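You operate a simulated robot arm through the tools that you are given. There is no shell and no other tool. Be economical: measure what you need, move in short steps, check, and stop when the job is done.

You run a simulated two-armed robot. Do the job below in one go: nothing can be reset, and whatever is moved stays where it is left.

TASK
Pick up the stove thermometer with one hand, pass it to the other hand and put it on the top of the log bench. Put one of the bread rolls from the worktop beside the fridge on the cream plate. Put the potted plant on the worktop beside the cooker away on the top of the round stand. Fetch the bowl and set it on the top of the dining table. Take the small dish on the upper pantry shelf and put it away on the upper plate shelf. Take the potato from the pantry counter and leave it on the upper highest shelf of the bookcase. Take the plant food bag on the pantry counter and put it away on the shelf of the plant bench. The order is free. Set down upright: potted plant, plant food bag.

The check looks at the end state, three seconds after you hand in, the way a careful person would. Anything else that was tipped, shoved, dropped, spilled or broken makes it a failure.

THE ROBOT
Two 6-joint arms with two-finger grippers on one trunk, on a base that drives. Base frame: it is fixed to the floor where the robot stands at the start and does not move with it; the origin is under the middle of the robot, x ahead of it, y to its left, z up; the surface under the hand at the start is at about z = 0.51. Readings come in m, degrees, newtons and seconds.
The left shoulder is at the start at [0.07, 0.176, 1.29], the right one opposite. With the tool pointing down near the work surface each hand reaches from about 0.22 to 0.56 m from the robot's upright axis, wherever it stands, measured 20 degrees to its own side. Places, roughly: bowl (13x13x5 cm) [-4.3, -3.7, 0.9]; bread roll (7x7x4 cm) [0.7, -1.5, 0.9]; cream plate (19x19x3 cm) [0.5, -1.5, 0.9]; highest shelf of the bookcase [-5.7, -2.2, 1.4]; plant food bag [-3.75, -3.75, 1]; potato (8x6x5 cm) [-4.5, -3.6, 0.9]; potted plant (8x8x9 cm) [0.6, -1.8, 0.9]; shelf of the plant bench [-1.5, 2.8, 0.4]; small dish (10x10x4 cm) [-4.3, -3.8, 0.5]; stove thermometer [0.5, 0, 0.5]; top of the dining table [-2.5, 0.2, 0.8]; top of the log bench [-0.5, 2.1, 0.5]; top of the round stand (20x20 cm) [-5.18, 0.26, 0.58]; upper plate shelf (22x114 cm) [-3, 2.88, 1.44]. Payload 2.45 kg a hand.
The tool frame of a hand sits at the grasp point between the pads (the TCP): z along the fingers, y along the line on which they close. The tips reach 0.026 m beyond it. The gripper opens to 0.096 m. The gripper's body begins 0.069 m behind the TCP.
Orientation is that of the tool frame in the base frame, as [roll, pitch, yaw] about the fixed x, y, z axes, in that order (R = Rz(yaw) Ry(pitch) Rx(roll)). With the fingers straight down and closing along the base's y, the tool's x points along the base's -x, its y along +y and its z along -z.

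THE INTERFACE
- The arms move only by the tool arm_command. It takes "left_steps", "right_steps" or both (then of equal length, played together; a hand with none holds still); each is one flat list of numbers, 7 for each row, row after row: the shift along the base's x, y, z in m, then the turn, a rotation vector about the base's x, y, z in degrees, then the opening, from 0 (shut) to 1 (fully open). In form: [dx, dy, dz, ax, ay, az, fingers, dx, dy, dz, ax, ay, az, fingers, ...]. A call has 1 to 10 rows; each row is the pose to reach, as a shift and turn from the pose commanded when the call began. A row lasts 0.2 s, in which the tool goes at most 0.05 m and 8.6 degrees; a call with a longer step from one row to the next is refused whole, and so is a gripper value outside its range. A pose out of reach is approached as far as the arm can. The call stops where the force on the tool passes 40 N (or 10 N more than at its start, if that is more) or the arm is blocked; 0.2 s more then pass. The fingers move at their own pace and stop on an object; they squeeze with about 35 N. The grip force told is the motor's: it shows also when the fingers shut on nothing. Time passes only in rows, and 0.2 s behind the last, so rows that repeat a pose let the fingers close. It gives the time, the measured TCP pose, the force on the tool (base axes), the opening and the grip force at its end, in the units of the frame above (readings bear some noise), with the torque about the TCP (base axes, N m) and any sound that the robot's microphone picked up.
- Cameras (640 x 400 px; columns grow to the right, rows downward): "scene" is now at [0.1126, 0.0022, 1.5739]; the picture's right is [0.04, -1.00, 0.00], its down [-0.89, -0.04, -0.45] and it looks along [0.45, 0.02, -0.89] (base axes); focal length 255 px, centre (320, 200). "left" rides on the left gripper at [0.082, -0.003, -0.098] in its tool frame; the picture's right is [0.04, 1.00, 0.00], its down [-0.73, 0.03, -0.68] and it looks along [-0.68, 0.03, 0.73] (tool axes); focal length 256 px, centre (320, 200). "right" rides on the right gripper at [0.082, 0.003, -0.098] in its tool frame; the picture's right is [-0.04, 1.00, 0.00], its down [-0.73, -0.03, -0.68] and it looks along [-0.68, -0.03, 0.73] (tool axes); focal length 256 px, centre (320, 200). There is no depth. A picture from a camera that has moved, and an enlarged one, comes with that camera's place and axes in the base frame and with its lens.
- get_image(camera): a new picture of that camera. It takes no simulated time.
- lift_body(by): slides the trunk up (or, below 0, down) by that many m; the arms and the scene camera ride with it, the base frame stays. It gives what a move gives, with no picture.
- roll_base(legs): drives the robot by 1 to 6 legs, each [ahead, left, turn to the left] in m, m and degrees, along the robot's own axes; the way and the turn of a leg run together, so that a leg with both is an arc; at most 1.5 m and 180 degrees a leg. The arms and the cameras ride along, it lands a little off, and it stops where it bumps. It gives what a move gives.
- head_to(pan, tilt): turns the head with the scene camera to pan (to the left, within 86 degrees either way) and tilt (down, from -29 to 69), counted from straight ahead of the robot. It gives what a move gives.
- enlarge(camera, box): a new picture of the part [left, top, right, bottom] of that camera's present view, enlarged. It takes no simulated time.
- sign_off(): hands the job in; it is judged then, once.

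Go step by step. Nothing tells you exact positions but the pictures and the camera data: compare them with the known pose of the tool, close in by small moves and look again before you grip or let go. The budget is 217 turns and 212 pictures, counting those below and the enlarged ones. Unless the task says otherwise, let go and move clear before handing in.

The tools are called after "Emit:" as name(argument=value, ...) on one line, values as JSON. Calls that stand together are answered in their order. arm_command: Moves the arms, as the interface text tells. Its arguments: {"type":"object","properties":{"left_steps":{"type":"array","items":{"type":"number"}},"right_steps":{"type":"array","items":{"type":"number"}}},"required":[]} The other tools are called the same way: lift_body (by) slides the trunk up or down; roll_base (legs) drives the base; head_to (pan, tilt) turns the head that bears the scene camera; get_image (camera) takes a picture; enlarge (camera, box) takes an enlarged picture of a part of a camera's view; sign_off () hands the job in.

At the start:

```text
time: 0.0
left_tcp_pos: [0.6109, 0.2661, 0.8026]
left_ee_rot: [-180.0, 0.1, -179.9]
left_contact_force: [-0.6, 0.2, -0.3]
left_moment: [0.0, -0.01, -0.01]
left_finger_gap: 0.096
left_grip_force: 0.0
right_tcp_pos: [0.6235, -0.1589, 0.789]
right_ee_rot: [-180.0, 0.0, -180.0]
right_contact_force: [-0.2, 0.0, 0.5]
right_moment: [-0.02, -0.01, -0.02]
right_finger_gap: 0.0959
right_grip_force: 0.1
trunk travel left (down, up): [-0.775, 0.065]
robot x, y, heading: [-0.0009, 0.0025, -0.1]
head pan, tilt: [2.5, 63.4]
```

scene: 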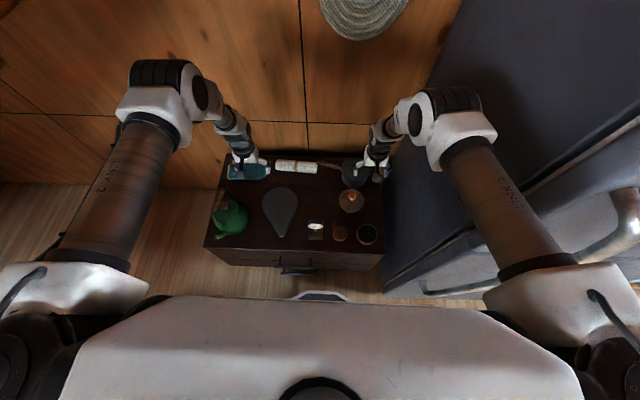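
right: 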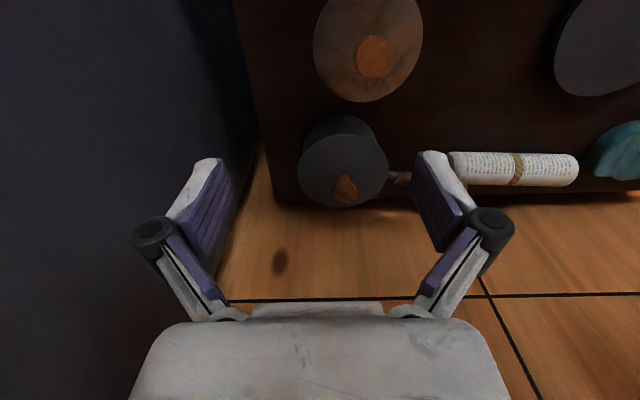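
left: 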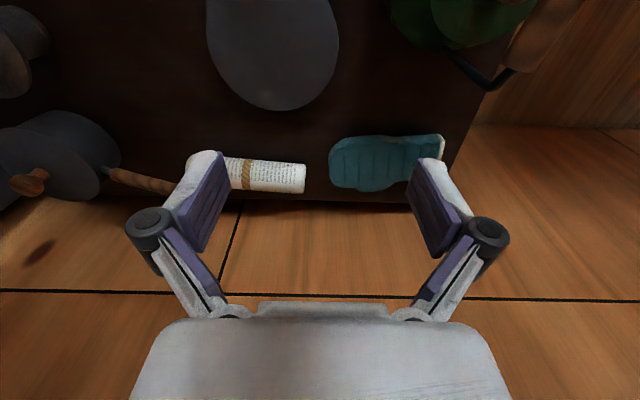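

I see a dark chest with several small objects in front; the thermometer is among them. I enlarge to identify it.

Emit:
enlarge(camera="scene", box=[200, 140, 400, 280])

```text
2.86 times, centred on (300, 210) of scene
camera zoom: at [0.1126, 0.0022, 1.5739], right [0.04, -1.0, 0.0], down [-0.89, -0.04, -0.45], along [0.45, 0.02, -0.89], focal length 728 px, centre (377, 171)
```

zoom: 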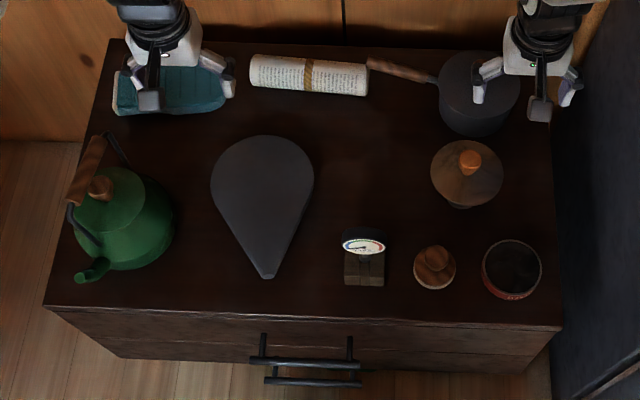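

The thermometer is the small dial on a wooden block at about (0.47, 0.04). I bring the left hand back so its camera can look at it closely.

Emit:
arm_command(left_steps=[-0.03, -0.03, 0, 0, 0, 0, 1, -0.06, -0.06, 0, 0, 0, 0, 1, -0.09, -0.09, 0, 0, 0, 0, 1, -0.12, -0.12, 0, 0, 0, 0, 1, -0.15, -0.15, 0, 0, 0, 0, 1, -0.18, -0.18, -0.01, 0, 0, 0, 1, -0.21, -0.21, -0.03, 0, 0, 0, 1, -0.24, -0.226, -0.05, 0, 0, 0, 1, -0.26, -0.226, -0.09, 0, 0, 0, 1, -0.28, -0.226, -0.1, 0, 0, 0, 1])

Emit:
get_image(camera="left")

Emit:
get_image(camera="right")

```text
time: 2.2
left_tcp_pos: [0.3794, 0.0828, 0.7076]
left_ee_rot: [-176.7, -3.3, 180.0]
left_contact_force: [0.1, 0.0, -0.7]
left_moment: [-0.02, -0.01, -0.01]
left_finger_gap: 0.0956
left_grip_force: 0.2
left hand out of reach, approached as far as the arm can: row 6, 7, 8, 9, 10
right_tcp_pos: [0.6236, -0.1601, 0.7886]
right_ee_rot: [180.0, 0.1, -179.9]
right_contact_force: [0.1, 0.5, 0.1]
right_moment: [0.0, -0.01, -0.03]
right_finger_gap: 0.0962
right_grip_force: 0.0
trunk travel left (down, up): [-0.775, 0.065]
robot x, y, heading: [-0.0009, -0.0024, 0.1]
head pan, tilt: [2.5, 63.4]
```

```text
207 pictures are left
camera left: at [0.3022, 0.0855, 0.8099], right [-0.04, 1.0, -0.05], down [0.77, 0.07, 0.63], along [0.64, -0.02, -0.77], focal length 256 px, centre (320, 200)
```

left: 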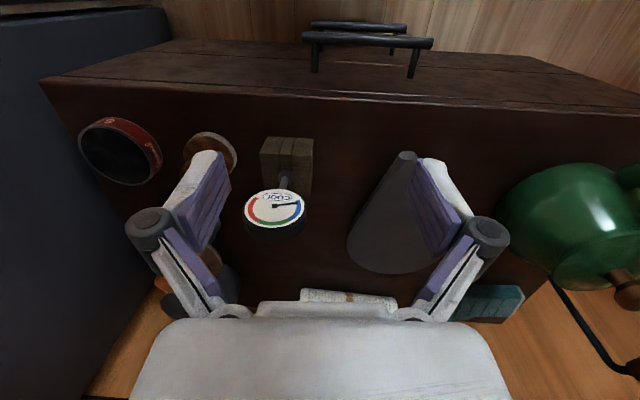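

```text
206 pictures are left
camera right: at [0.5425, -0.1562, 0.8877], right [0.04, 1.0, 0.0], down [0.73, -0.03, 0.68], along [0.68, -0.03, -0.73], focal length 256 px, centre (320, 200)
```

right: 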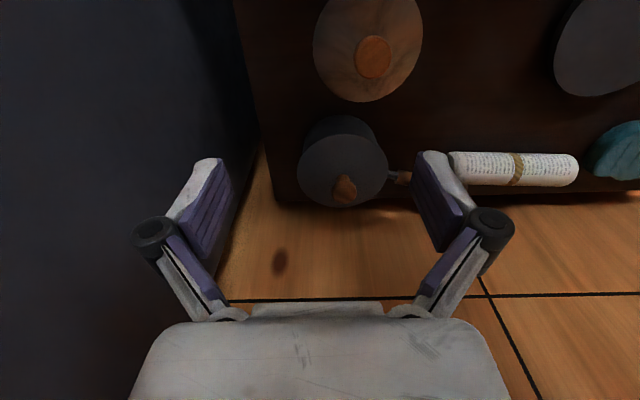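

Emit:
enlarge(camera="left", box=[220, 110, 360, 250])

Emit:
enlarge(camera="scene", box=[280, 200, 360, 260])

```text
2.86 times, centred on (290, 180) of left
camera zoom: at [0.3022, 0.0855, 0.8099], right [-0.04, 1.0, -0.05], down [0.77, 0.07, 0.63], along [0.64, -0.02, -0.77], focal length 731 px, centre (406, 257)
```

zoom: 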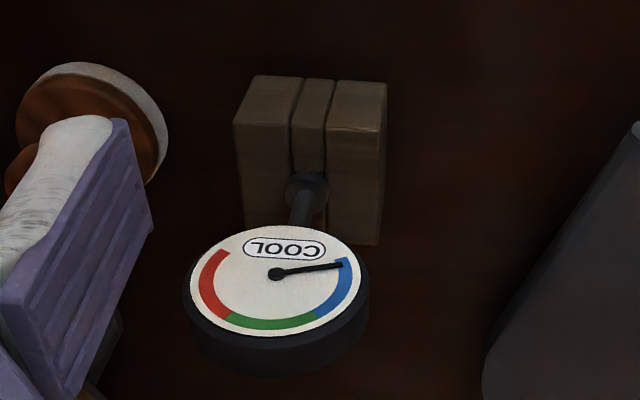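

```text
6.67 times, centred on (320, 230) of scene
camera zoom: at [0.1121, 0.0022, 1.574], right [0.04, -1.0, 0.0], down [-0.89, -0.04, -0.45], along [0.45, 0.02, -0.89], focal length 1698 px, centre (320, 0)
```

zoom: 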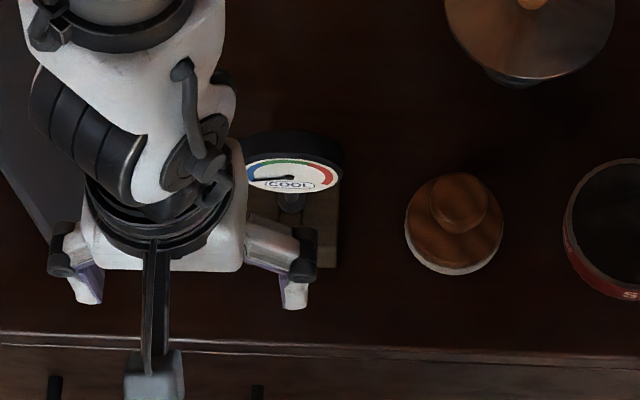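

The dial centre is at about (0.48, 0.036, 0.615) above its block. I'll move the left hand over it, to grip the dial from above.

Emit:
arm_command(left_steps=[0.04, 0, 0.02, 0, 0, 0, 1, 0.08, 0, 0.02, 0, 0, 0, 1, 0.12, 0, 0.02, 0, 0, 0, 1, 0.151, -0.004, 0.02, 0, 0, 0, 1, 0.151, -0.004, 0.02, 0, 0, 0, 1])

Emit:
get_image(camera="left")

```text
time: 3.4
left_tcp_pos: [0.5314, 0.0764, 0.728]
left_ee_rot: [-176.9, -3.3, 179.8]
left_contact_force: [0.0, -0.2, -0.4]
left_moment: [-0.02, 0.0, -0.03]
left_finger_gap: 0.096
left_grip_force: 0.1
left hand out of reach, approached as far as the arm can: row 1, 2
right_tcp_pos: [0.6241, -0.1596, 0.7897]
right_ee_rot: [179.9, 0.1, -180.0]
right_contact_force: [0.2, -0.2, 0.2]
right_moment: [-0.02, -0.02, 0.0]
right_finger_gap: 0.0958
right_grip_force: 0.1
trunk travel left (down, up): [-0.775, 0.065]
robot x, y, heading: [0.0032, 0.0003, 0.1]
head pan, tilt: [2.5, 63.4]
```

```text
203 pictures are left
camera left: at [0.4547, 0.0799, 0.8289], right [-0.04, 1.0, -0.05], down [0.77, 0.06, 0.63], along [0.64, -0.01, -0.77], focal length 256 px, centre (320, 200)
```

left: 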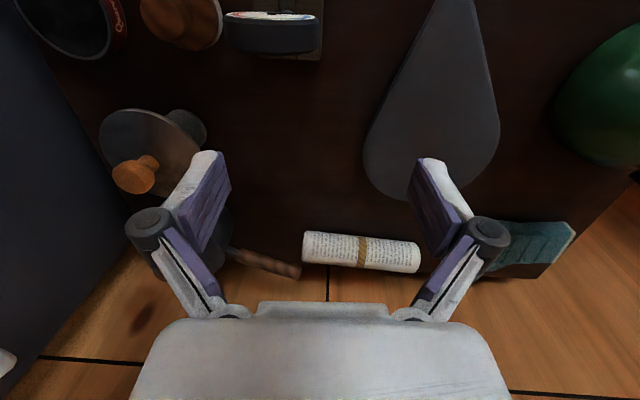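

Emit:
arm_command(left_steps=[-0.025, -0.02, 0, 1.6, -1.65, 0, 1, -0.049, -0.04, -0.01, 3.2, -3.3, 0, 1, -0.049, -0.04, -0.028, 3.2, -3.3, 0, 1, -0.049, -0.04, -0.028, 3.2, -3.3, 0, 1])

Emit:
get_image(camera="left")

Emit:
get_image(camera="right")

```text
time: 4.4
left_tcp_pos: [0.4836, 0.0399, 0.698]
left_ee_rot: [180.0, 0.0, -180.0]
left_contact_force: [-0.6, 0.4, -0.8]
left_moment: [0.03, -0.02, -0.01]
left_finger_gap: 0.096
left_grip_force: 0.1
left hand out of reach, approached as far as the arm can: row 2, 3, 4
right_tcp_pos: [0.6237, -0.1597, 0.7896]
right_ee_rot: [180.0, 0.0, -179.9]
right_contact_force: [-0.1, -0.6, -0.1]
right_moment: [-0.02, -0.04, -0.05]
right_finger_gap: 0.0961
right_grip_force: 0.1
trunk travel left (down, up): [-0.775, 0.065]
robot x, y, heading: [-0.0, 0.0015, -0.2]
head pan, tilt: [2.5, 63.4]
```

```text
202 pictures are left
camera left: at [0.4018, 0.0389, 0.7947], right [-0.04, 1.0, 0.0], down [0.73, 0.03, 0.68], along [0.68, 0.03, -0.73], focal length 256 px, centre (320, 200)
```

left: 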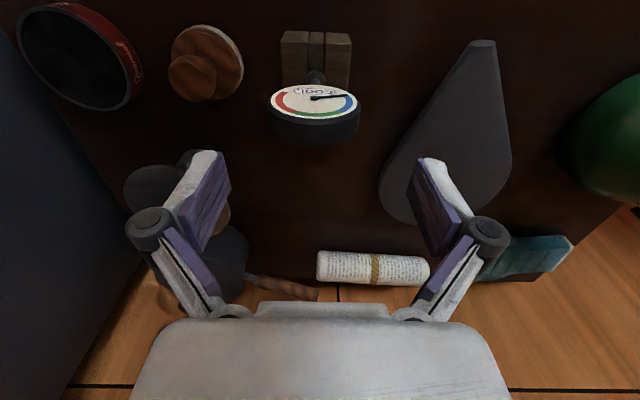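

```text
201 pictures are left
camera right: at [0.5423, -0.1568, 0.8878], right [0.04, 1.0, 0.0], down [0.73, -0.03, 0.68], along [0.68, -0.03, -0.73], focal length 256 px, centre (320, 200)
```

right: 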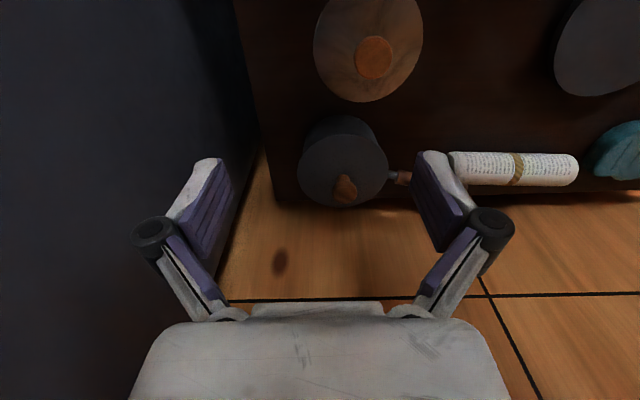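

The dial sits where estimated; the arm is folded near its inner limit, so I back the base a little and re-align.

Emit:
roll_base(legs=[[-0.1, 0, 0]])

```text
time: 5.5
left_tcp_pos: [0.3862, 0.0406, 0.6969]
left_ee_rot: [-179.9, -0.1, 179.8]
left_contact_force: [0.7, 0.5, 0.6]
left_moment: [0.03, -0.02, 0.03]
left_finger_gap: 0.0961
left_grip_force: 0.1
right_tcp_pos: [0.5259, -0.1598, 0.7898]
right_ee_rot: [180.0, 0.1, -179.9]
right_contact_force: [1.2, 0.0, 0.4]
right_moment: [0.02, -0.03, 0.0]
right_finger_gap: 0.0963
right_grip_force: 0.1
trunk travel left (down, up): [-0.775, 0.065]
robot x, y, heading: [-0.0951, 0.0055, 0.2]
head pan, tilt: [2.5, 63.4]
```

Emit:
arm_command(left_steps=[0.033, -0.001, 0.01, 0, 0, 0, 1, 0.066, -0.002, 0.01, 0, 0, 0, 1, 0.098, -0.003, 0.01, 0, 0, 0, 1, 0.098, -0.003, -0.03, 0, 0, 0, 1, 0.098, -0.003, -0.03, 0, 0, 0, 1])

Emit:
get_image(camera="left")

Emit:
enlarge(camera="scene", box=[240, 140, 400, 240])

```text
time: 6.7
left_tcp_pos: [0.4793, 0.0402, 0.6675]
left_ee_rot: [-180.0, -0.1, 180.0]
left_contact_force: [0.4, -0.3, -0.1]
left_moment: [-0.02, 0.02, -0.04]
left_finger_gap: 0.0957
left_grip_force: 0.1
left hand out of reach, approached as far as the arm can: row 4, 5
right_tcp_pos: [0.525, -0.1597, 0.7897]
right_ee_rot: [-180.0, -0.1, -179.9]
right_contact_force: [1.1, -0.4, -0.3]
right_moment: [0.01, -0.04, -0.01]
right_finger_gap: 0.0959
right_grip_force: 0.1
trunk travel left (down, up): [-0.775, 0.065]
robot x, y, heading: [-0.0952, -0.0002, 0.1]
head pan, tilt: [2.5, 63.4]
```

```text
200 pictures are left
camera left: at [0.3971, 0.0382, 0.7664], right [-0.04, 1.0, 0.0], down [0.74, 0.03, 0.68], along [0.68, 0.03, -0.74], focal length 256 px, centre (320, 200)
```

left: 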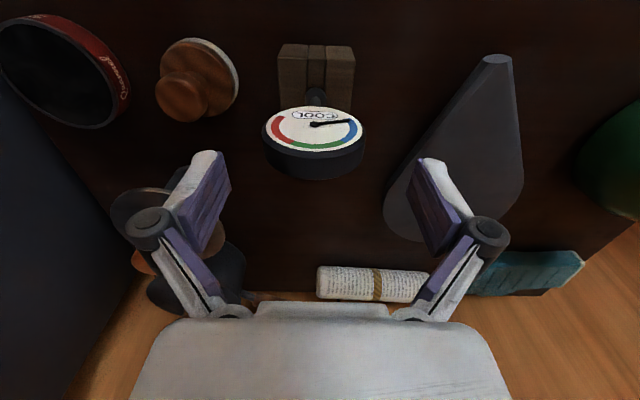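

```text
4.00 times, centred on (320, 190) of scene
camera zoom: at [0.0132, 0.0016, 1.574], right [0.04, -1.0, 0.0], down [-0.89, -0.04, -0.45], along [0.45, 0.02, -0.89], focal length 1019 px, centre (320, 240)
```

zoom: 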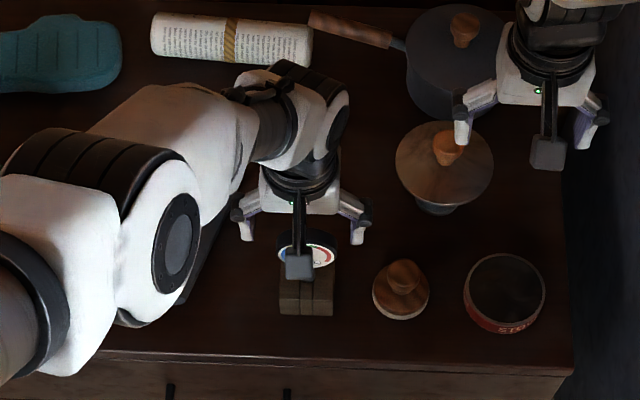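

The arm is just stretched out now. I raise the trunk, which gives reach downward, and go slightly ahead.

Emit:
lift_body(by=0.06)

Emit:
roll_base(legs=[[0.03, 0, 0]])

```text
time: 7.7
left_tcp_pos: [0.4806, 0.0418, 0.729]
left_ee_rot: [-179.9, -0.1, 179.9]
left_contact_force: [0.3, -0.1, -0.1]
left_moment: [0.01, -0.02, 0.01]
left_finger_gap: 0.096
left_grip_force: 0.1
right_tcp_pos: [0.5267, -0.1592, 0.8485]
right_ee_rot: [-180.0, 0.0, -179.9]
right_contact_force: [0.3, 0.5, 0.7]
right_moment: [0.06, -0.01, 0.01]
right_finger_gap: 0.0961
right_grip_force: 0.0
trunk travel left (down, up): [-0.835, 0.005]
robot x, y, heading: [-0.0997, -0.0012, 0.2]
head pan, tilt: [2.5, 63.4]
```

```text
time: 8.6
left_tcp_pos: [0.5069, 0.0395, 0.732]
left_ee_rot: [-179.9, 0.1, 180.0]
left_contact_force: [-0.5, 0.5, 0.4]
left_moment: [0.01, -0.05, -0.01]
left_finger_gap: 0.0961
left_grip_force: 0.1
right_tcp_pos: [0.5512, -0.1594, 0.8519]
right_ee_rot: [-180.0, 0.3, 179.9]
right_contact_force: [-0.7, 0.8, 0.5]
right_moment: [0.0, -0.08, 0.0]
right_finger_gap: 0.096
right_grip_force: 0.2
trunk travel left (down, up): [-0.835, 0.005]
robot x, y, heading: [-0.0715, 0.001, -0.1]
head pan, tilt: [2.5, 63.4]
```

Emit:
arm_command(left_steps=[-0.025, -0.002, -0.03, 0, 0, 0, 1, -0.025, -0.002, -0.06, 0, 0, 0, 1, -0.025, -0.002, -0.085, 0, 0, 0, 1, -0.025, -0.002, -0.11, 0, 0, 0, 1, -0.025, -0.002, -0.11, 0, 0, 0, 1])

Emit:
get_image(camera="left")

```text
time: 9.8
left_tcp_pos: [0.4616, 0.0544, 0.6697]
left_ee_rot: [-179.9, 0.0, -179.9]
left_contact_force: [-0.2, -0.3, 0.1]
left_moment: [-0.05, -0.04, 0.01]
left_finger_gap: 0.0959
left_grip_force: 0.1
left hand out of reach, approached as far as the arm can: row 2, 3, 4, 5
right_tcp_pos: [0.5547, -0.1596, 0.8503]
right_ee_rot: [-179.9, 0.0, -180.0]
right_contact_force: [0.3, -0.4, 0.0]
right_moment: [0.01, -0.01, 0.0]
right_finger_gap: 0.0958
right_grip_force: 0.0
trunk travel left (down, up): [-0.835, 0.005]
robot x, y, heading: [-0.0691, -0.0022, -0.0]
head pan, tilt: [2.5, 63.4]
```

```text
198 pictures are left
camera left: at [0.38, 0.0529, 0.7672], right [-0.04, 1.0, 0.0], down [0.73, 0.03, 0.68], along [0.68, 0.03, -0.73], focal length 256 px, centre (320, 200)
```

left: 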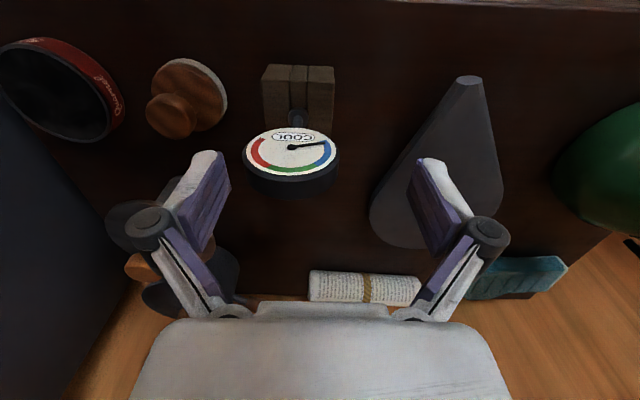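

The left arm cannot come far enough inward. I'll instead turn the robot left and use the right hand for the pick; first I lift the left hand clear.

Emit:
arm_command(left_steps=[0, 0, 0.05, 0, 0, 0, 1, 0, 0, 0.1, 0, 0, 0, 1, 0, 0.04, 0.13, 0, 0, 0, 1, 0, 0.08, 0.15, 0, 0, 0, 1, 0, 0.12, 0.15, 0, 0, 0, 1, 0, 0.16, 0.15, 0, 0, 0, 1, 0, 0.2, 0.15, 0, 0, 0, 1])

Emit:
roll_base(legs=[[-0.05, 0, 0], [0, 0, 25]])

Emit:
lift_body(by=-0.06)

Emit:
get_image(camera="right")

Emit:
get_image(camera="scene")

```text
time: 11.4
left_tcp_pos: [0.4613, 0.2553, 0.8192]
left_ee_rot: [-179.9, -0.2, 180.0]
left_contact_force: [-0.1, -0.3, 0.3]
left_moment: [-0.05, -0.01, 0.02]
left_finger_gap: 0.096
left_grip_force: 0.1
right_tcp_pos: [0.5552, -0.159, 0.8496]
right_ee_rot: [-179.9, 0.1, 179.9]
right_contact_force: [-0.7, 0.3, 0.9]
right_moment: [-0.04, 0.02, -0.01]
right_finger_gap: 0.0962
right_grip_force: 0.0
trunk travel left (down, up): [-0.835, 0.005]
robot x, y, heading: [-0.0689, 0.0022, -0.0]
head pan, tilt: [2.5, 63.4]
```

```text
time: 13.6
left_tcp_pos: [0.2546, 0.4527, 0.819]
left_ee_rot: [-180.0, -0.1, -155.0]
left_contact_force: [-0.4, 0.0, 0.4]
left_moment: [-0.01, 0.02, 0.01]
left_finger_gap: 0.096
left_grip_force: 0.1
right_tcp_pos: [0.5133, 0.1177, 0.8485]
right_ee_rot: [-180.0, 0.0, -155.1]
right_contact_force: [-0.9, -0.2, -0.7]
right_moment: [0.0, 0.01, -0.01]
right_finger_gap: 0.0962
right_grip_force: 0.0
trunk travel left (down, up): [-0.835, 0.005]
robot x, y, heading: [-0.1194, 0.0022, 25.0]
head pan, tilt: [2.5, 63.4]
```

```text
time: 14.6
left_tcp_pos: [0.2544, 0.4539, 0.759]
left_ee_rot: [-179.9, 0.0, -155.2]
left_contact_force: [-0.4, -0.2, 0.2]
left_moment: [-0.03, -0.02, 0.02]
left_finger_gap: 0.0959
left_grip_force: 0.1
right_tcp_pos: [0.514, 0.1194, 0.7887]
right_ee_rot: [180.0, 0.1, -155.1]
right_contact_force: [-0.4, -0.2, -0.8]
right_moment: [-0.03, -0.01, -0.03]
right_finger_gap: 0.0961
right_grip_force: 0.0
trunk travel left (down, up): [-0.775, 0.065]
robot x, y, heading: [-0.1206, 0.001, 25.0]
head pan, tilt: [2.5, 63.4]
```

```text
197 pictures are left
camera right: at [0.4388, 0.087, 0.8876], right [-0.38, 0.92, 0.0], down [0.68, 0.28, 0.68], along [0.63, 0.26, -0.73], focal length 256 px, centre (320, 200)
```

right: 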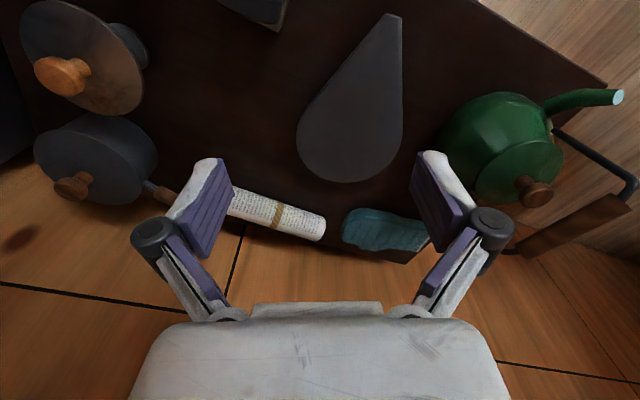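

```text
196 pictures are left
camera scene: at [-0.0183, 0.0493, 1.5739], right [0.46, -0.89, 0.0], down [-0.79, -0.41, -0.45], along [0.4, 0.21, -0.89], focal length 255 px, centre (320, 200)
```

scene: 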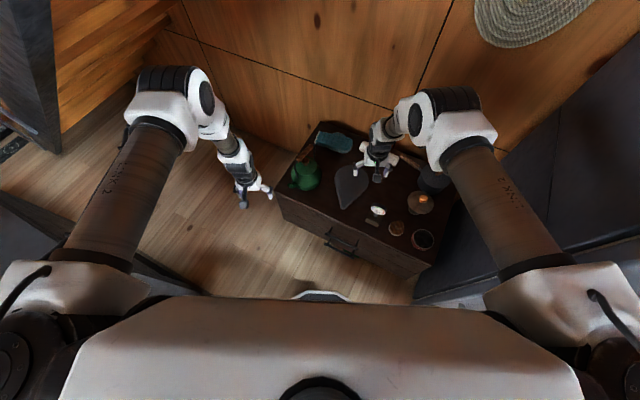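

Emit:
roll_base(legs=[[0.1, -0.04, 0]])

```text
time: 15.8
left_tcp_pos: [0.3619, 0.4612, 0.759]
left_ee_rot: [-179.8, -0.1, -155.0]
left_contact_force: [-0.5, -0.9, -0.2]
left_moment: [0.0, 0.0, 0.01]
left_finger_gap: 0.0961
left_grip_force: 0.0
right_tcp_pos: [0.6213, 0.1259, 0.7892]
right_ee_rot: [180.0, -0.1, -155.1]
right_contact_force: [-0.1, 0.5, -0.4]
right_moment: [0.03, 0.01, 0.02]
right_finger_gap: 0.096
right_grip_force: 0.1
trunk travel left (down, up): [-0.775, 0.065]
robot x, y, heading: [-0.0094, 0.0094, 24.9]
head pan, tilt: [2.5, 63.4]
```

Emit:
arm_command(right_steps=[-0.035, -0.022, 0, 0, 0, -7, 1, -0.07, -0.044, 0, 0, 0, -14, 1, -0.105, -0.066, -0.02, 0, 0, -20, 1, -0.139, -0.088, -0.05, 0, 0, -25, 1, -0.139, -0.088, -0.09, 0, 0, -25, 1, -0.139, -0.088, -0.09, 0, 0, -25, 1])

Emit:
get_image(camera="right")

```text
refused: row 4 steps farther than a row can; nothing moved
```

```text
195 pictures are left
camera right: at [0.5458, 0.0935, 0.8877], right [-0.39, 0.92, 0.0], down [0.68, 0.28, 0.68], along [0.63, 0.26, -0.73], focal length 256 px, centre (320, 200)
```

right: 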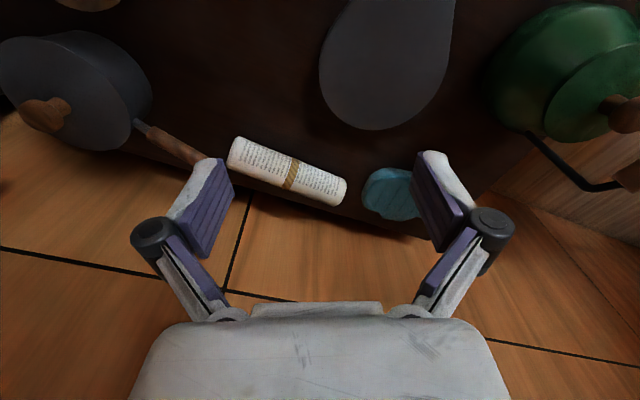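

Emit:
arm_command(right_steps=[-0.035, -0.022, 0, 0, 0, -7, 1, -0.07, -0.044, 0, 0, 0, -14, 1, -0.105, -0.066, -0.02, 0, 0, -20, 1, -0.139, -0.088, -0.03, 0, 0, -25, 1, -0.139, -0.088, -0.07, 0, 0, -25, 1, -0.139, -0.088, -0.09, 0, 0, -25, 1, -0.139, -0.088, -0.09, 0, 0, -25, 1])

Emit:
get_image(camera="right")

```text
time: 17.4
left_tcp_pos: [0.3619, 0.4611, 0.7594]
left_ee_rot: [-179.9, 0.0, -155.1]
left_contact_force: [-0.2, 0.6, -0.2]
left_moment: [-0.01, -0.01, -0.01]
left_finger_gap: 0.096
left_grip_force: 0.1
right_tcp_pos: [0.4822, 0.0364, 0.6993]
right_ee_rot: [179.9, 0.0, -180.0]
right_contact_force: [-0.5, -0.5, 0.0]
right_moment: [0.01, -0.01, 0.0]
right_finger_gap: 0.0961
right_grip_force: 0.1
right hand out of reach, approached as far as the arm can: row 4
trunk travel left (down, up): [-0.775, 0.065]
robot x, y, heading: [-0.0101, 0.0056, 25.1]
head pan, tilt: [2.5, 63.4]
```

```text
194 pictures are left
camera right: at [0.4004, 0.0399, 0.7979], right [0.04, 1.0, 0.0], down [0.73, -0.03, 0.68], along [0.68, -0.03, -0.73], focal length 256 px, centre (320, 200)
```

right: 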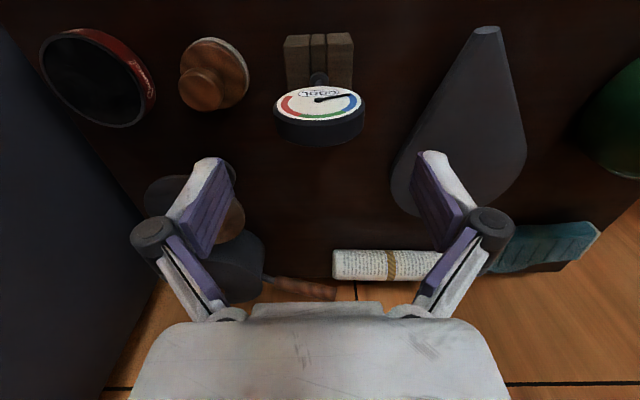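

Reached exactly. Now down around the dial.

Emit:
arm_command(right_steps=[0, 0.001, -0.03, 0, 0, 0, 1, 0, 0.001, -0.055, 0, 0, 0, 1, 0, 0.001, -0.08, 0, 0, 0, 1, 0, 0.001, -0.08, 0, 0, 0, 1])

Emit:
get_image(camera="right")

```text
time: 18.4
left_tcp_pos: [0.3633, 0.46, 0.7588]
left_ee_rot: [-179.9, -0.2, -155.0]
left_contact_force: [-0.1, -0.1, 0.1]
left_moment: [0.03, 0.02, -0.01]
left_finger_gap: 0.0959
left_grip_force: 0.1
right_tcp_pos: [0.4826, 0.0376, 0.6197]
right_ee_rot: [-179.9, 0.0, 180.0]
right_contact_force: [0.6, -0.2, 0.2]
right_moment: [-0.02, -0.03, 0.0]
right_finger_gap: 0.0959
right_grip_force: 0.1
trunk travel left (down, up): [-0.775, 0.065]
robot x, y, heading: [-0.0138, 0.0069, 24.8]
head pan, tilt: [2.5, 63.4]
```

```text
193 pictures are left
camera right: at [0.4, 0.0412, 0.7167], right [0.04, 1.0, 0.0], down [0.73, -0.03, 0.68], along [0.68, -0.03, -0.73], focal length 256 px, centre (320, 200)
```

right: 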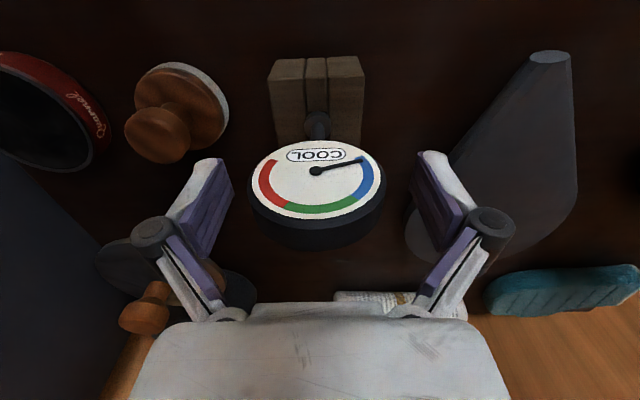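

The dial is centred between the pads. I close and lift slightly.

Emit:
arm_command(right_steps=[0, -0.001, 0, 0, 0, 0, 0.5, 0, -0.001, 0, 0, 0, 0, 0.3, 0, -0.001, 0, 0, 0, 0, 0.3, 0, -0.001, 0, 0, 0, 0, 0.3, 0, -0.001, 0.03, 0, 0, 0, 0.3, 0, -0.001, 0.06, 0, 0, 0, 0.3, 0, -0.001, 0.06, 0, 0, 0, 0.3])

Emit:
get_image(camera="right")

Emit:
get_image(camera="scene")

```text
time: 19.9
left_tcp_pos: [0.3625, 0.4611, 0.759]
left_ee_rot: [-179.8, 0.0, -155.0]
left_contact_force: [-0.3, -0.1, 0.3]
left_moment: [0.0, 0.03, 0.02]
left_finger_gap: 0.096
left_grip_force: 0.1
right_tcp_pos: [0.4826, 0.0361, 0.6776]
right_ee_rot: [179.9, -0.2, -179.9]
right_contact_force: [0.5, -0.4, -0.8]
right_moment: [0.02, -0.02, -0.03]
right_finger_gap: 0.0614
right_grip_force: 35.0
trunk travel left (down, up): [-0.775, 0.065]
robot x, y, heading: [-0.0126, 0.004, 24.9]
head pan, tilt: [2.5, 63.4]
```

```text
192 pictures are left
camera right: at [0.4007, 0.0396, 0.7771], right [0.04, 1.0, 0.0], down [0.74, -0.03, 0.68], along [0.68, -0.03, -0.74], focal length 256 px, centre (320, 200)
```

right: 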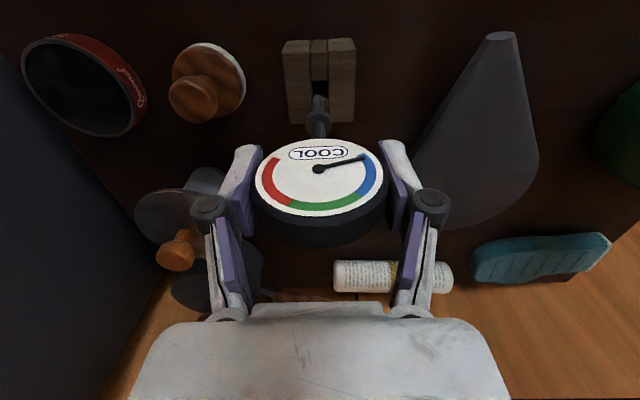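

```text
191 pictures are left
camera scene: at [0.09, 0.0553, 1.5738], right [0.46, -0.89, 0.0], down [-0.79, -0.41, -0.45], along [0.4, 0.21, -0.89], focal length 255 px, centre (320, 200)
```

scene: 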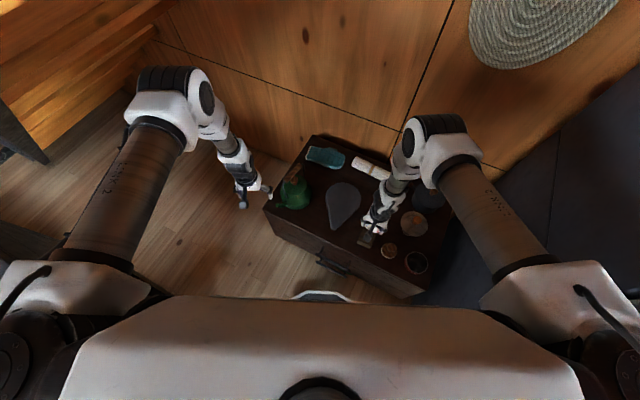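

Interesting: the block stays behind; it is a stand, and the thermometer is the dial with its stem. I lift more to see all of it.

Emit:
arm_command(right_steps=[0, 0, 0.04, 0, 0, 0, 0.3, 0, 0, 0.08, 0, 0, 0, 0.3, 0.02, 0.02, 0.11, 0, 0, 0, 0.3, 0.02, 0.02, 0.11, 0, 0, 0, 0.3])

Emit:
get_image(camera="right")

Emit:
enlarge(camera="scene", box=[330, 170, 430, 270])

```text
time: 20.9
left_tcp_pos: [0.3614, 0.4609, 0.7577]
left_ee_rot: [-179.9, 0.0, -155.0]
left_contact_force: [0.1, 1.1, 0.2]
left_moment: [0.02, -0.01, -0.01]
left_finger_gap: 0.096
left_grip_force: 0.1
right_tcp_pos: [0.4942, 0.0539, 0.7797]
right_ee_rot: [178.9, 0.1, 169.4]
right_contact_force: [-0.4, -0.8, -0.7]
right_moment: [0.09, -0.07, 0.24]
right_finger_gap: 0.0614
right_grip_force: 35.0
right hand out of reach, approached as far as the arm can: row 3, 4
trunk travel left (down, up): [-0.775, 0.065]
robot x, y, heading: [-0.0116, 0.0077, 25.1]
head pan, tilt: [2.5, 63.4]
```

```text
190 pictures are left
camera right: at [0.4157, 0.0704, 0.8788], right [0.23, 0.97, 0.02], down [0.71, -0.18, 0.68], along [0.67, -0.14, -0.73], focal length 256 px, centre (320, 200)
```

right: 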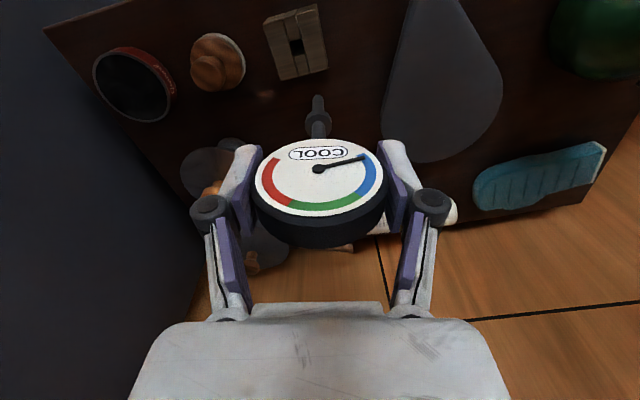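

```text
4.00 times, centred on (380, 220) of scene
camera zoom: at [0.089, 0.0556, 1.5739], right [0.46, -0.89, 0.0], down [-0.79, -0.41, -0.45], along [0.4, 0.21, -0.89], focal length 1019 px, centre (80, 120)
```

zoom: 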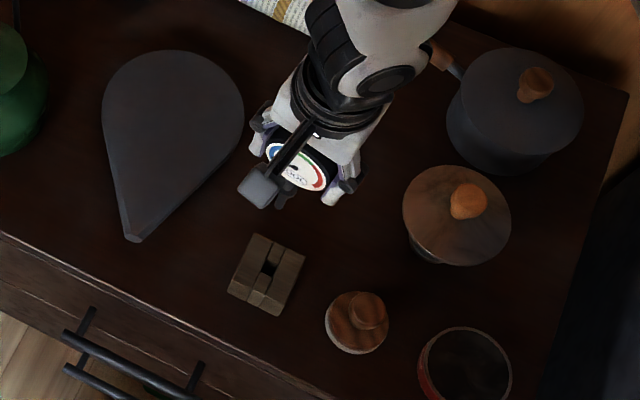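

The thermometer is a disc (facing the robot) with a short stem below it. I back away from the chest into open space, then look around before the handover.

Emit:
roll_base(legs=[[-0.4, 0, 0]])

Emit:
head_to(pan=60, tilt=25)

Emit:
get_image(camera="scene")

Emit:
head_to(pan=-60, tilt=25)

Emit:
get_image(camera="scene")

```text
time: 23.4
left_tcp_pos: [-0.0017, 0.2925, 0.7579]
left_ee_rot: [-179.9, -0.1, -154.9]
left_contact_force: [-0.1, -0.2, -0.2]
left_moment: [-0.01, 0.03, 0.0]
left_finger_gap: 0.096
left_grip_force: 0.0
right_tcp_pos: [0.1314, -0.1158, 0.7796]
right_ee_rot: [179.2, 0.0, -179.6]
right_contact_force: [0.3, -0.2, -0.5]
right_moment: [0.0, -0.01, -0.01]
right_finger_gap: 0.0614
right_grip_force: 35.3
trunk travel left (down, up): [-0.775, 0.065]
robot x, y, heading: [-0.3743, -0.1648, 25.3]
head pan, tilt: [2.5, 63.4]
```

```text
time: 24.7
left_tcp_pos: [-0.0032, 0.2917, 0.7591]
left_ee_rot: [-179.9, -0.1, -154.8]
left_contact_force: [-0.6, -0.3, 0.1]
left_moment: [-0.03, -0.03, 0.03]
left_finger_gap: 0.0959
left_grip_force: 0.0
right_tcp_pos: [0.1316, -0.1142, 0.7798]
right_ee_rot: [179.1, 0.2, -179.7]
right_contact_force: [-1.2, -0.1, -0.2]
right_moment: [0.0, 0.0, 0.01]
right_finger_gap: 0.0614
right_grip_force: 34.9
trunk travel left (down, up): [-0.775, 0.065]
robot x, y, heading: [-0.3749, -0.1662, 25.2]
head pan, tilt: [60.0, 25.0]
```

```text
188 pictures are left
camera scene: at [-0.3218, -0.0517, 1.6278], right [1.0, -0.08, 0.0], down [-0.04, -0.42, -0.91], along [0.08, 0.9, -0.42], focal length 255 px, centre (320, 200)
```

scene: 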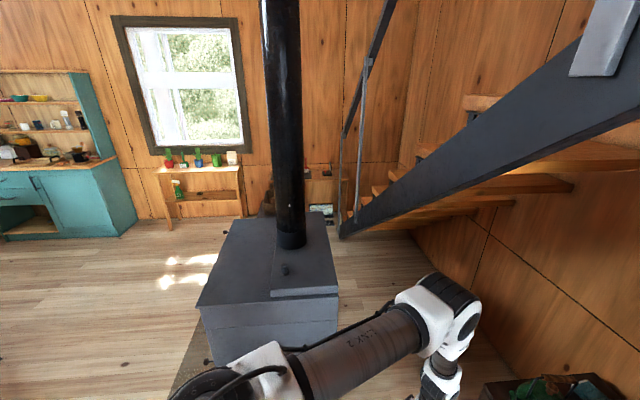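

```text
time: 26.7
left_tcp_pos: [-0.0018, 0.2915, 0.7593]
left_ee_rot: [-179.9, -0.1, -154.8]
left_contact_force: [-0.6, 0.3, -0.2]
left_moment: [0.02, 0.04, -0.01]
left_finger_gap: 0.096
left_grip_force: 0.1
right_tcp_pos: [0.1319, -0.1145, 0.7803]
right_ee_rot: [179.1, 0.0, -179.7]
right_contact_force: [-0.1, -0.3, -0.6]
right_moment: [-0.01, -0.01, -0.01]
right_finger_gap: 0.0615
right_grip_force: 34.7
trunk travel left (down, up): [-0.775, 0.065]
robot x, y, heading: [-0.3731, -0.1634, 25.2]
head pan, tilt: [-60.0, 25.0]
```

```text
187 pictures are left
camera scene: at [-0.2535, -0.1958, 1.6278], right [-0.57, -0.82, 0.0], down [-0.35, 0.24, -0.91], along [0.74, -0.52, -0.42], focal length 255 px, centre (320, 200)
```

scene: 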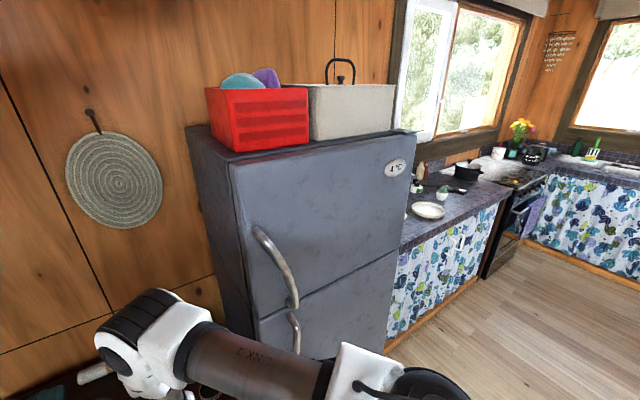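

This is open floor: fridge right-front, stove to the left. Now I turn the right hand so it points left with the disc face up, so the left hand can take the stem from above.

Emit:
arm_command(right_steps=[0, 0.0, 0.03, 4.6, 4.6, -4.6, 0.3, -0.01, 0.01, 0.06, 9.2, 9.2, -9.2, 0.3, -0.02, 0.02, 0.09, 13.8, 13.8, -13.8, 0.3, -0.02, 0.03, 0.12, 18.4, 18.4, -18.4, 0.3, -0.03, 0.04, 0.15, 23, 23, -23, 0.3, -0.03, 0.05, 0.17, 27.6, 27.6, -27.6, 0.3, -0.04, 0.06, 0.19, 32.2, 32.2, -32.2, 0.3, -0.05, 0.07, 0.2, 36.8, 36.8, -36.8, 0.3])

```text
time: 28.5
left_tcp_pos: [-0.0033, 0.2907, 0.7586]
left_ee_rot: [-179.9, 0.0, -154.7]
left_contact_force: [-0.7, -0.9, -0.4]
left_moment: [0.0, 0.02, 0.01]
left_finger_gap: 0.0962
left_grip_force: 0.1
right_tcp_pos: [0.0818, -0.0443, 0.9806]
right_ee_rot: [151.1, -44.6, 152.4]
right_contact_force: [-0.3, 0.0, -1.1]
right_moment: [-0.01, -0.01, -0.01]
right_finger_gap: 0.0615
right_grip_force: 34.6
trunk travel left (down, up): [-0.775, 0.065]
robot x, y, heading: [-0.3736, -0.1625, 25.4]
head pan, tilt: [-60.0, 25.0]
```

Emit:
arm_command(right_steps=[-0.005, 0.005, 0, 4.6, 4.6, -4.6, 0.3, -0.01, 0.01, 0, 9.2, 9.2, -9.2, 0.3, -0.015, 0.015, 0, 13.8, 13.8, -13.8, 0.3, -0.02, 0.02, 0, 18.4, 18.4, -18.4, 0.3, -0.03, 0.03, 0, 23, 23, -23, 0.3, -0.03, 0.03, 0, 27.6, 27.6, -27.6, 0.3, -0.03, 0.03, 0, 32.2, 32.2, -32.2, 0.3])

Emit:
head_to(pan=0, tilt=55)

Emit:
get_image(camera="scene")

Emit:
get_image(camera="right")

```text
time: 30.1
left_tcp_pos: [-0.0027, 0.2916, 0.7581]
left_ee_rot: [-180.0, -0.1, -154.8]
left_contact_force: [0.0, 0.3, -0.3]
left_moment: [-0.01, -0.01, 0.01]
left_finger_gap: 0.0961
left_grip_force: 0.0
right_tcp_pos: [0.0521, -0.0152, 0.9811]
right_ee_rot: [123.3, -89.4, 146.0]
right_contact_force: [0.3, 0.2, -0.7]
right_moment: [0.02, -0.02, 0.0]
right_finger_gap: 0.0617
right_grip_force: 34.0
trunk travel left (down, up): [-0.775, 0.065]
robot x, y, heading: [-0.3757, -0.1669, 25.5]
head pan, tilt: [-60.0, 25.0]
```

```text
time: 31.4
left_tcp_pos: [-0.003, 0.2922, 0.7586]
left_ee_rot: [-179.9, 0.0, -154.8]
left_contact_force: [0.0, -0.1, -0.1]
left_moment: [-0.03, 0.01, -0.02]
left_finger_gap: 0.0962
left_grip_force: 0.1
right_tcp_pos: [0.0518, -0.0154, 0.9801]
right_ee_rot: [124.3, -89.3, 145.1]
right_contact_force: [0.0, 1.3, -1.4]
right_moment: [0.02, 0.01, -0.01]
right_finger_gap: 0.0614
right_grip_force: 34.6
trunk travel left (down, up): [-0.775, 0.065]
robot x, y, heading: [-0.376, -0.1638, 25.5]
head pan, tilt: [0.0, 55.0]
```

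```text
186 pictures are left
camera scene: at [-0.2641, -0.1127, 1.5838], right [0.43, -0.9, 0.0], down [-0.74, -0.35, -0.57], along [0.52, 0.24, -0.82], focal length 255 px, centre (320, 200)
```

scene: 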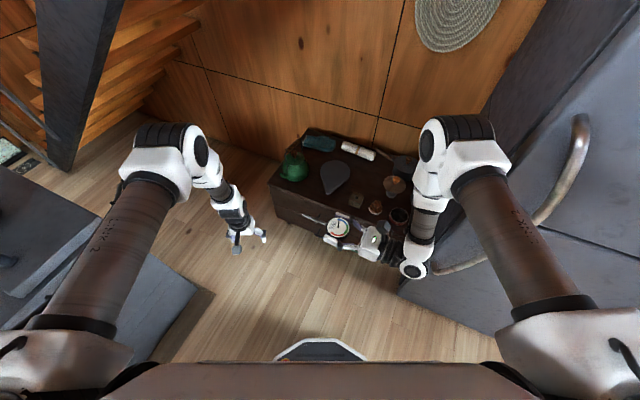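

```text
185 pictures are left
camera right: at [0.0533, -0.1129, 1.0625], right [1.0, -0.01, -0.03], down [-0.03, -0.68, -0.73], along [-0.01, 0.73, -0.68], focal length 256 px, centre (320, 200)
```

right: 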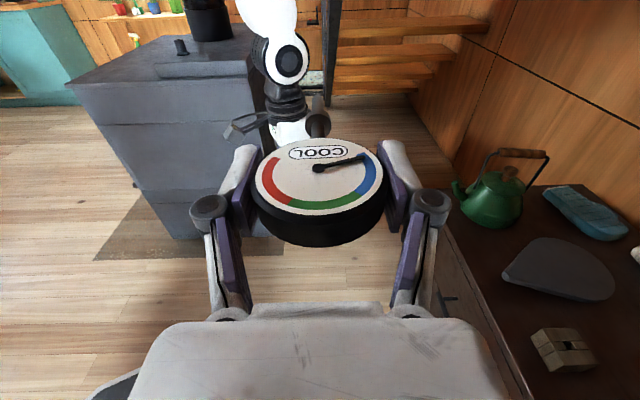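

Emit:
enlarge(camera="scene", box=[290, 190, 410, 270])

Emit:
enlarge(camera="right", box=[220, 70, 420, 260])

```text
5.00 times, centred on (350, 230) of scene
camera zoom: at [-0.2641, -0.1127, 1.5838], right [0.43, -0.9, 0.0], down [-0.74, -0.35, -0.57], along [0.52, 0.24, -0.82], focal length 1273 px, centre (170, 50)
```

zoom: 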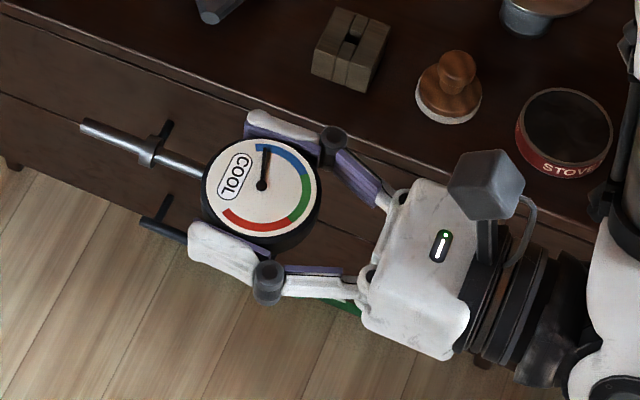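

```text
2.11 times, centred on (320, 165) of right
camera zoom: at [0.0533, -0.1129, 1.0625], right [1.0, -0.01, -0.03], down [-0.03, -0.68, -0.73], along [-0.01, 0.73, -0.68], focal length 539 px, centre (320, 274)
```

zoom: 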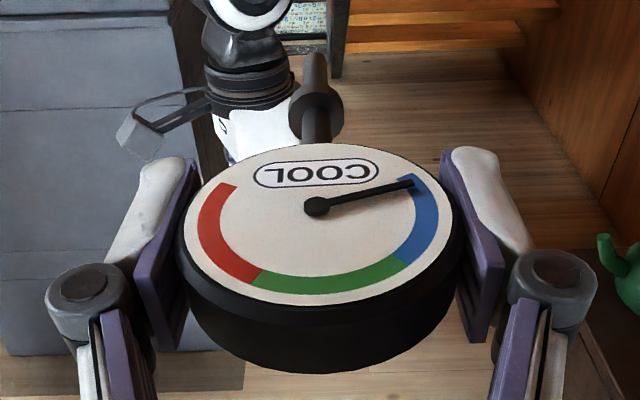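

The face is up and the stem points left, its outer part 4 cm long beyond the collar. I first raise and yaw the left hand, then bring the right hand to a spot both reach.

Emit:
arm_command(left_steps=[0, 0, 0.04, 0, 0, 8, 1, 0, 0, 0.08, 0, 0, 16, 1, 0.005, -0.01, 0.12, 0, 0, 24, 1, 0.01, -0.02, 0.14, 0, 0, 32, 1, 0.015, -0.03, 0.14, 0, 0, 40, 1, 0.02, -0.04, 0.14, 0, 0, 48, 1, 0.025, -0.04, 0.14, 0, 0, 56, 1, 0.025, -0.04, 0.14, 0, 0, 64.8, 1])

Emit:
arm_command(right_steps=[0, 0.03, -0.03, 0, 0, 0, 0.3, -0.002, 0.06, -0.06, 0, 0, 0, 0.3, -0.004, 0.09, -0.09, 0, 0, 0, 0.3, -0.005, 0.12, -0.12, 0, 0, 0, 0.3, -0.006, 0.13, -0.16, 0, 0, 0, 0.3, -0.006, 0.13, -0.2, 0, 0, 0, 0.3, -0.006, 0.13, -0.2, 0, 0, 0, 0.3])

Emit:
get_image(camera="scene")

Emit:
get_image(camera="left")

```text
refused: row 8 steps farther than a row can; nothing moved
```

```text
time: 33.0
left_tcp_pos: [-0.0019, 0.2922, 0.7583]
left_ee_rot: [-179.9, -0.1, -154.8]
left_contact_force: [-0.2, 0.4, 0.1]
left_moment: [-0.02, -0.02, 0.01]
left_finger_gap: 0.0962
left_grip_force: 0.2
right_tcp_pos: [0.0294, 0.1053, 0.7899]
right_ee_rot: [117.9, -89.0, 151.4]
right_contact_force: [0.2, -0.4, -1.5]
right_moment: [0.01, 0.0, -0.01]
right_finger_gap: 0.0615
right_grip_force: 35.3
right hand out of reach, approached as far as the arm can: row 5, 6, 7
trunk travel left (down, up): [-0.775, 0.065]
robot x, y, heading: [-0.3751, -0.1687, 25.2]
head pan, tilt: [0.0, 55.0]
```

```text
182 pictures are left
camera scene: at [-0.2642, -0.112, 1.5838], right [0.43, -0.9, 0.0], down [-0.74, -0.35, -0.57], along [0.52, 0.24, -0.82], focal length 255 px, centre (320, 200)
```

scene: 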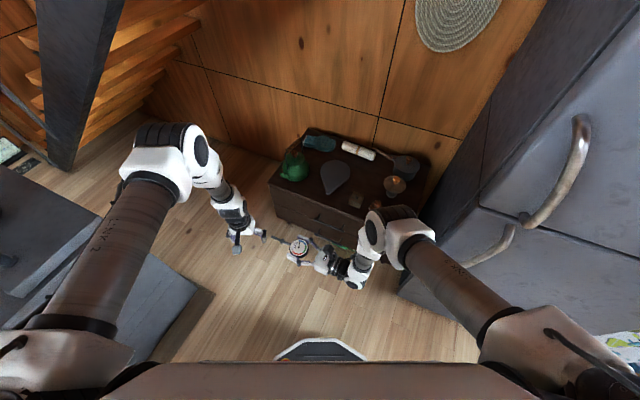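

```text
181 pictures are left
camera left: at [-0.0758, 0.2557, 0.8562], right [-0.46, 0.89, 0.0], down [0.65, 0.34, 0.68], along [0.6, 0.31, -0.74], focal length 256 px, centre (320, 200)
```

left: 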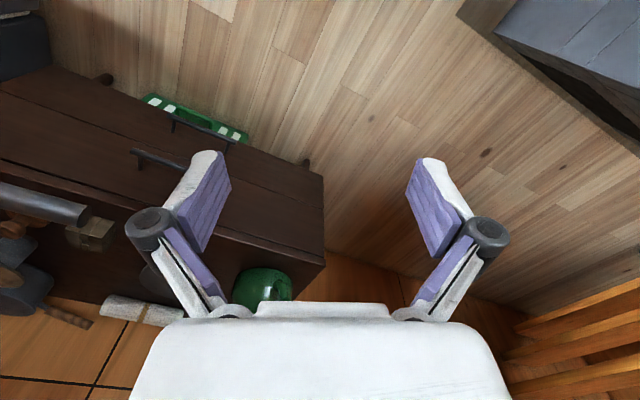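

The right hand is in place; the left goes up, yaws and comes above the stem.

Emit:
arm_command(left_steps=[0, 0, 0.045, 0, 0, 8, 1, 0, 0, 0.09, 0, 0, 16, 1, 0, 0, 0.13, 0, 0, 24, 1, 0.005, -0.02, 0.13, 0, 0, 32, 1, 0.015, -0.04, 0.13, 0, 0, 40, 1, 0.02, -0.06, 0.13, 0, 0, 48, 1, 0.025, -0.08, 0.13, 0, 0, 56, 1, 0.032, -0.101, 0.13, 0, 0, 64, 1, 0.032, -0.101, 0.12, 0, 0, 64.8, 1])

Emit:
get_image(camera="left")

Emit:
enlarge(camera="scene", box=[200, 170, 400, 300])

```text
time: 35.0
left_tcp_pos: [0.028, 0.1914, 0.878]
left_ee_rot: [-179.9, -0.1, -90.0]
left_contact_force: [0.4, 0.6, -0.4]
left_moment: [-0.03, -0.01, 0.02]
left_finger_gap: 0.0962
left_grip_force: 0.0
right_tcp_pos: [0.0273, 0.1043, 0.7903]
right_ee_rot: [118.8, -88.9, 150.4]
right_contact_force: [0.5, 0.2, -0.4]
right_moment: [0.01, -0.01, 0.01]
right_finger_gap: 0.0615
right_grip_force: 35.3
trunk travel left (down, up): [-0.775, 0.065]
robot x, y, heading: [-0.3766, -0.1639, 25.2]
head pan, tilt: [0.0, 55.0]
```

```text
180 pictures are left
camera left: at [0.0318, 0.1113, 0.9756], right [-1.0, -0.04, 0.0], down [-0.03, 0.73, 0.68], along [-0.03, 0.68, -0.74], focal length 256 px, centre (320, 200)
```

left: 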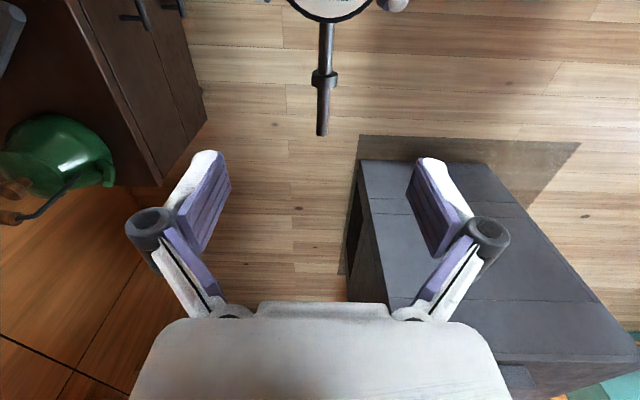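

```text
3.08 times, centred on (300, 235) of scene
camera zoom: at [-0.2641, -0.1112, 1.5837], right [0.43, -0.9, 0.0], down [-0.74, -0.35, -0.57], along [0.52, 0.24, -0.82], focal length 784 px, centre (382, 92)
```

zoom: 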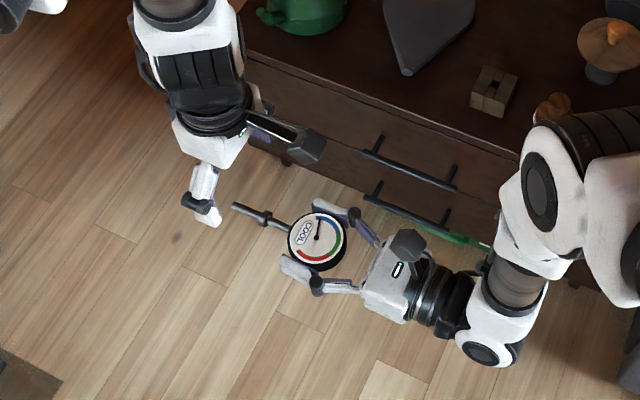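

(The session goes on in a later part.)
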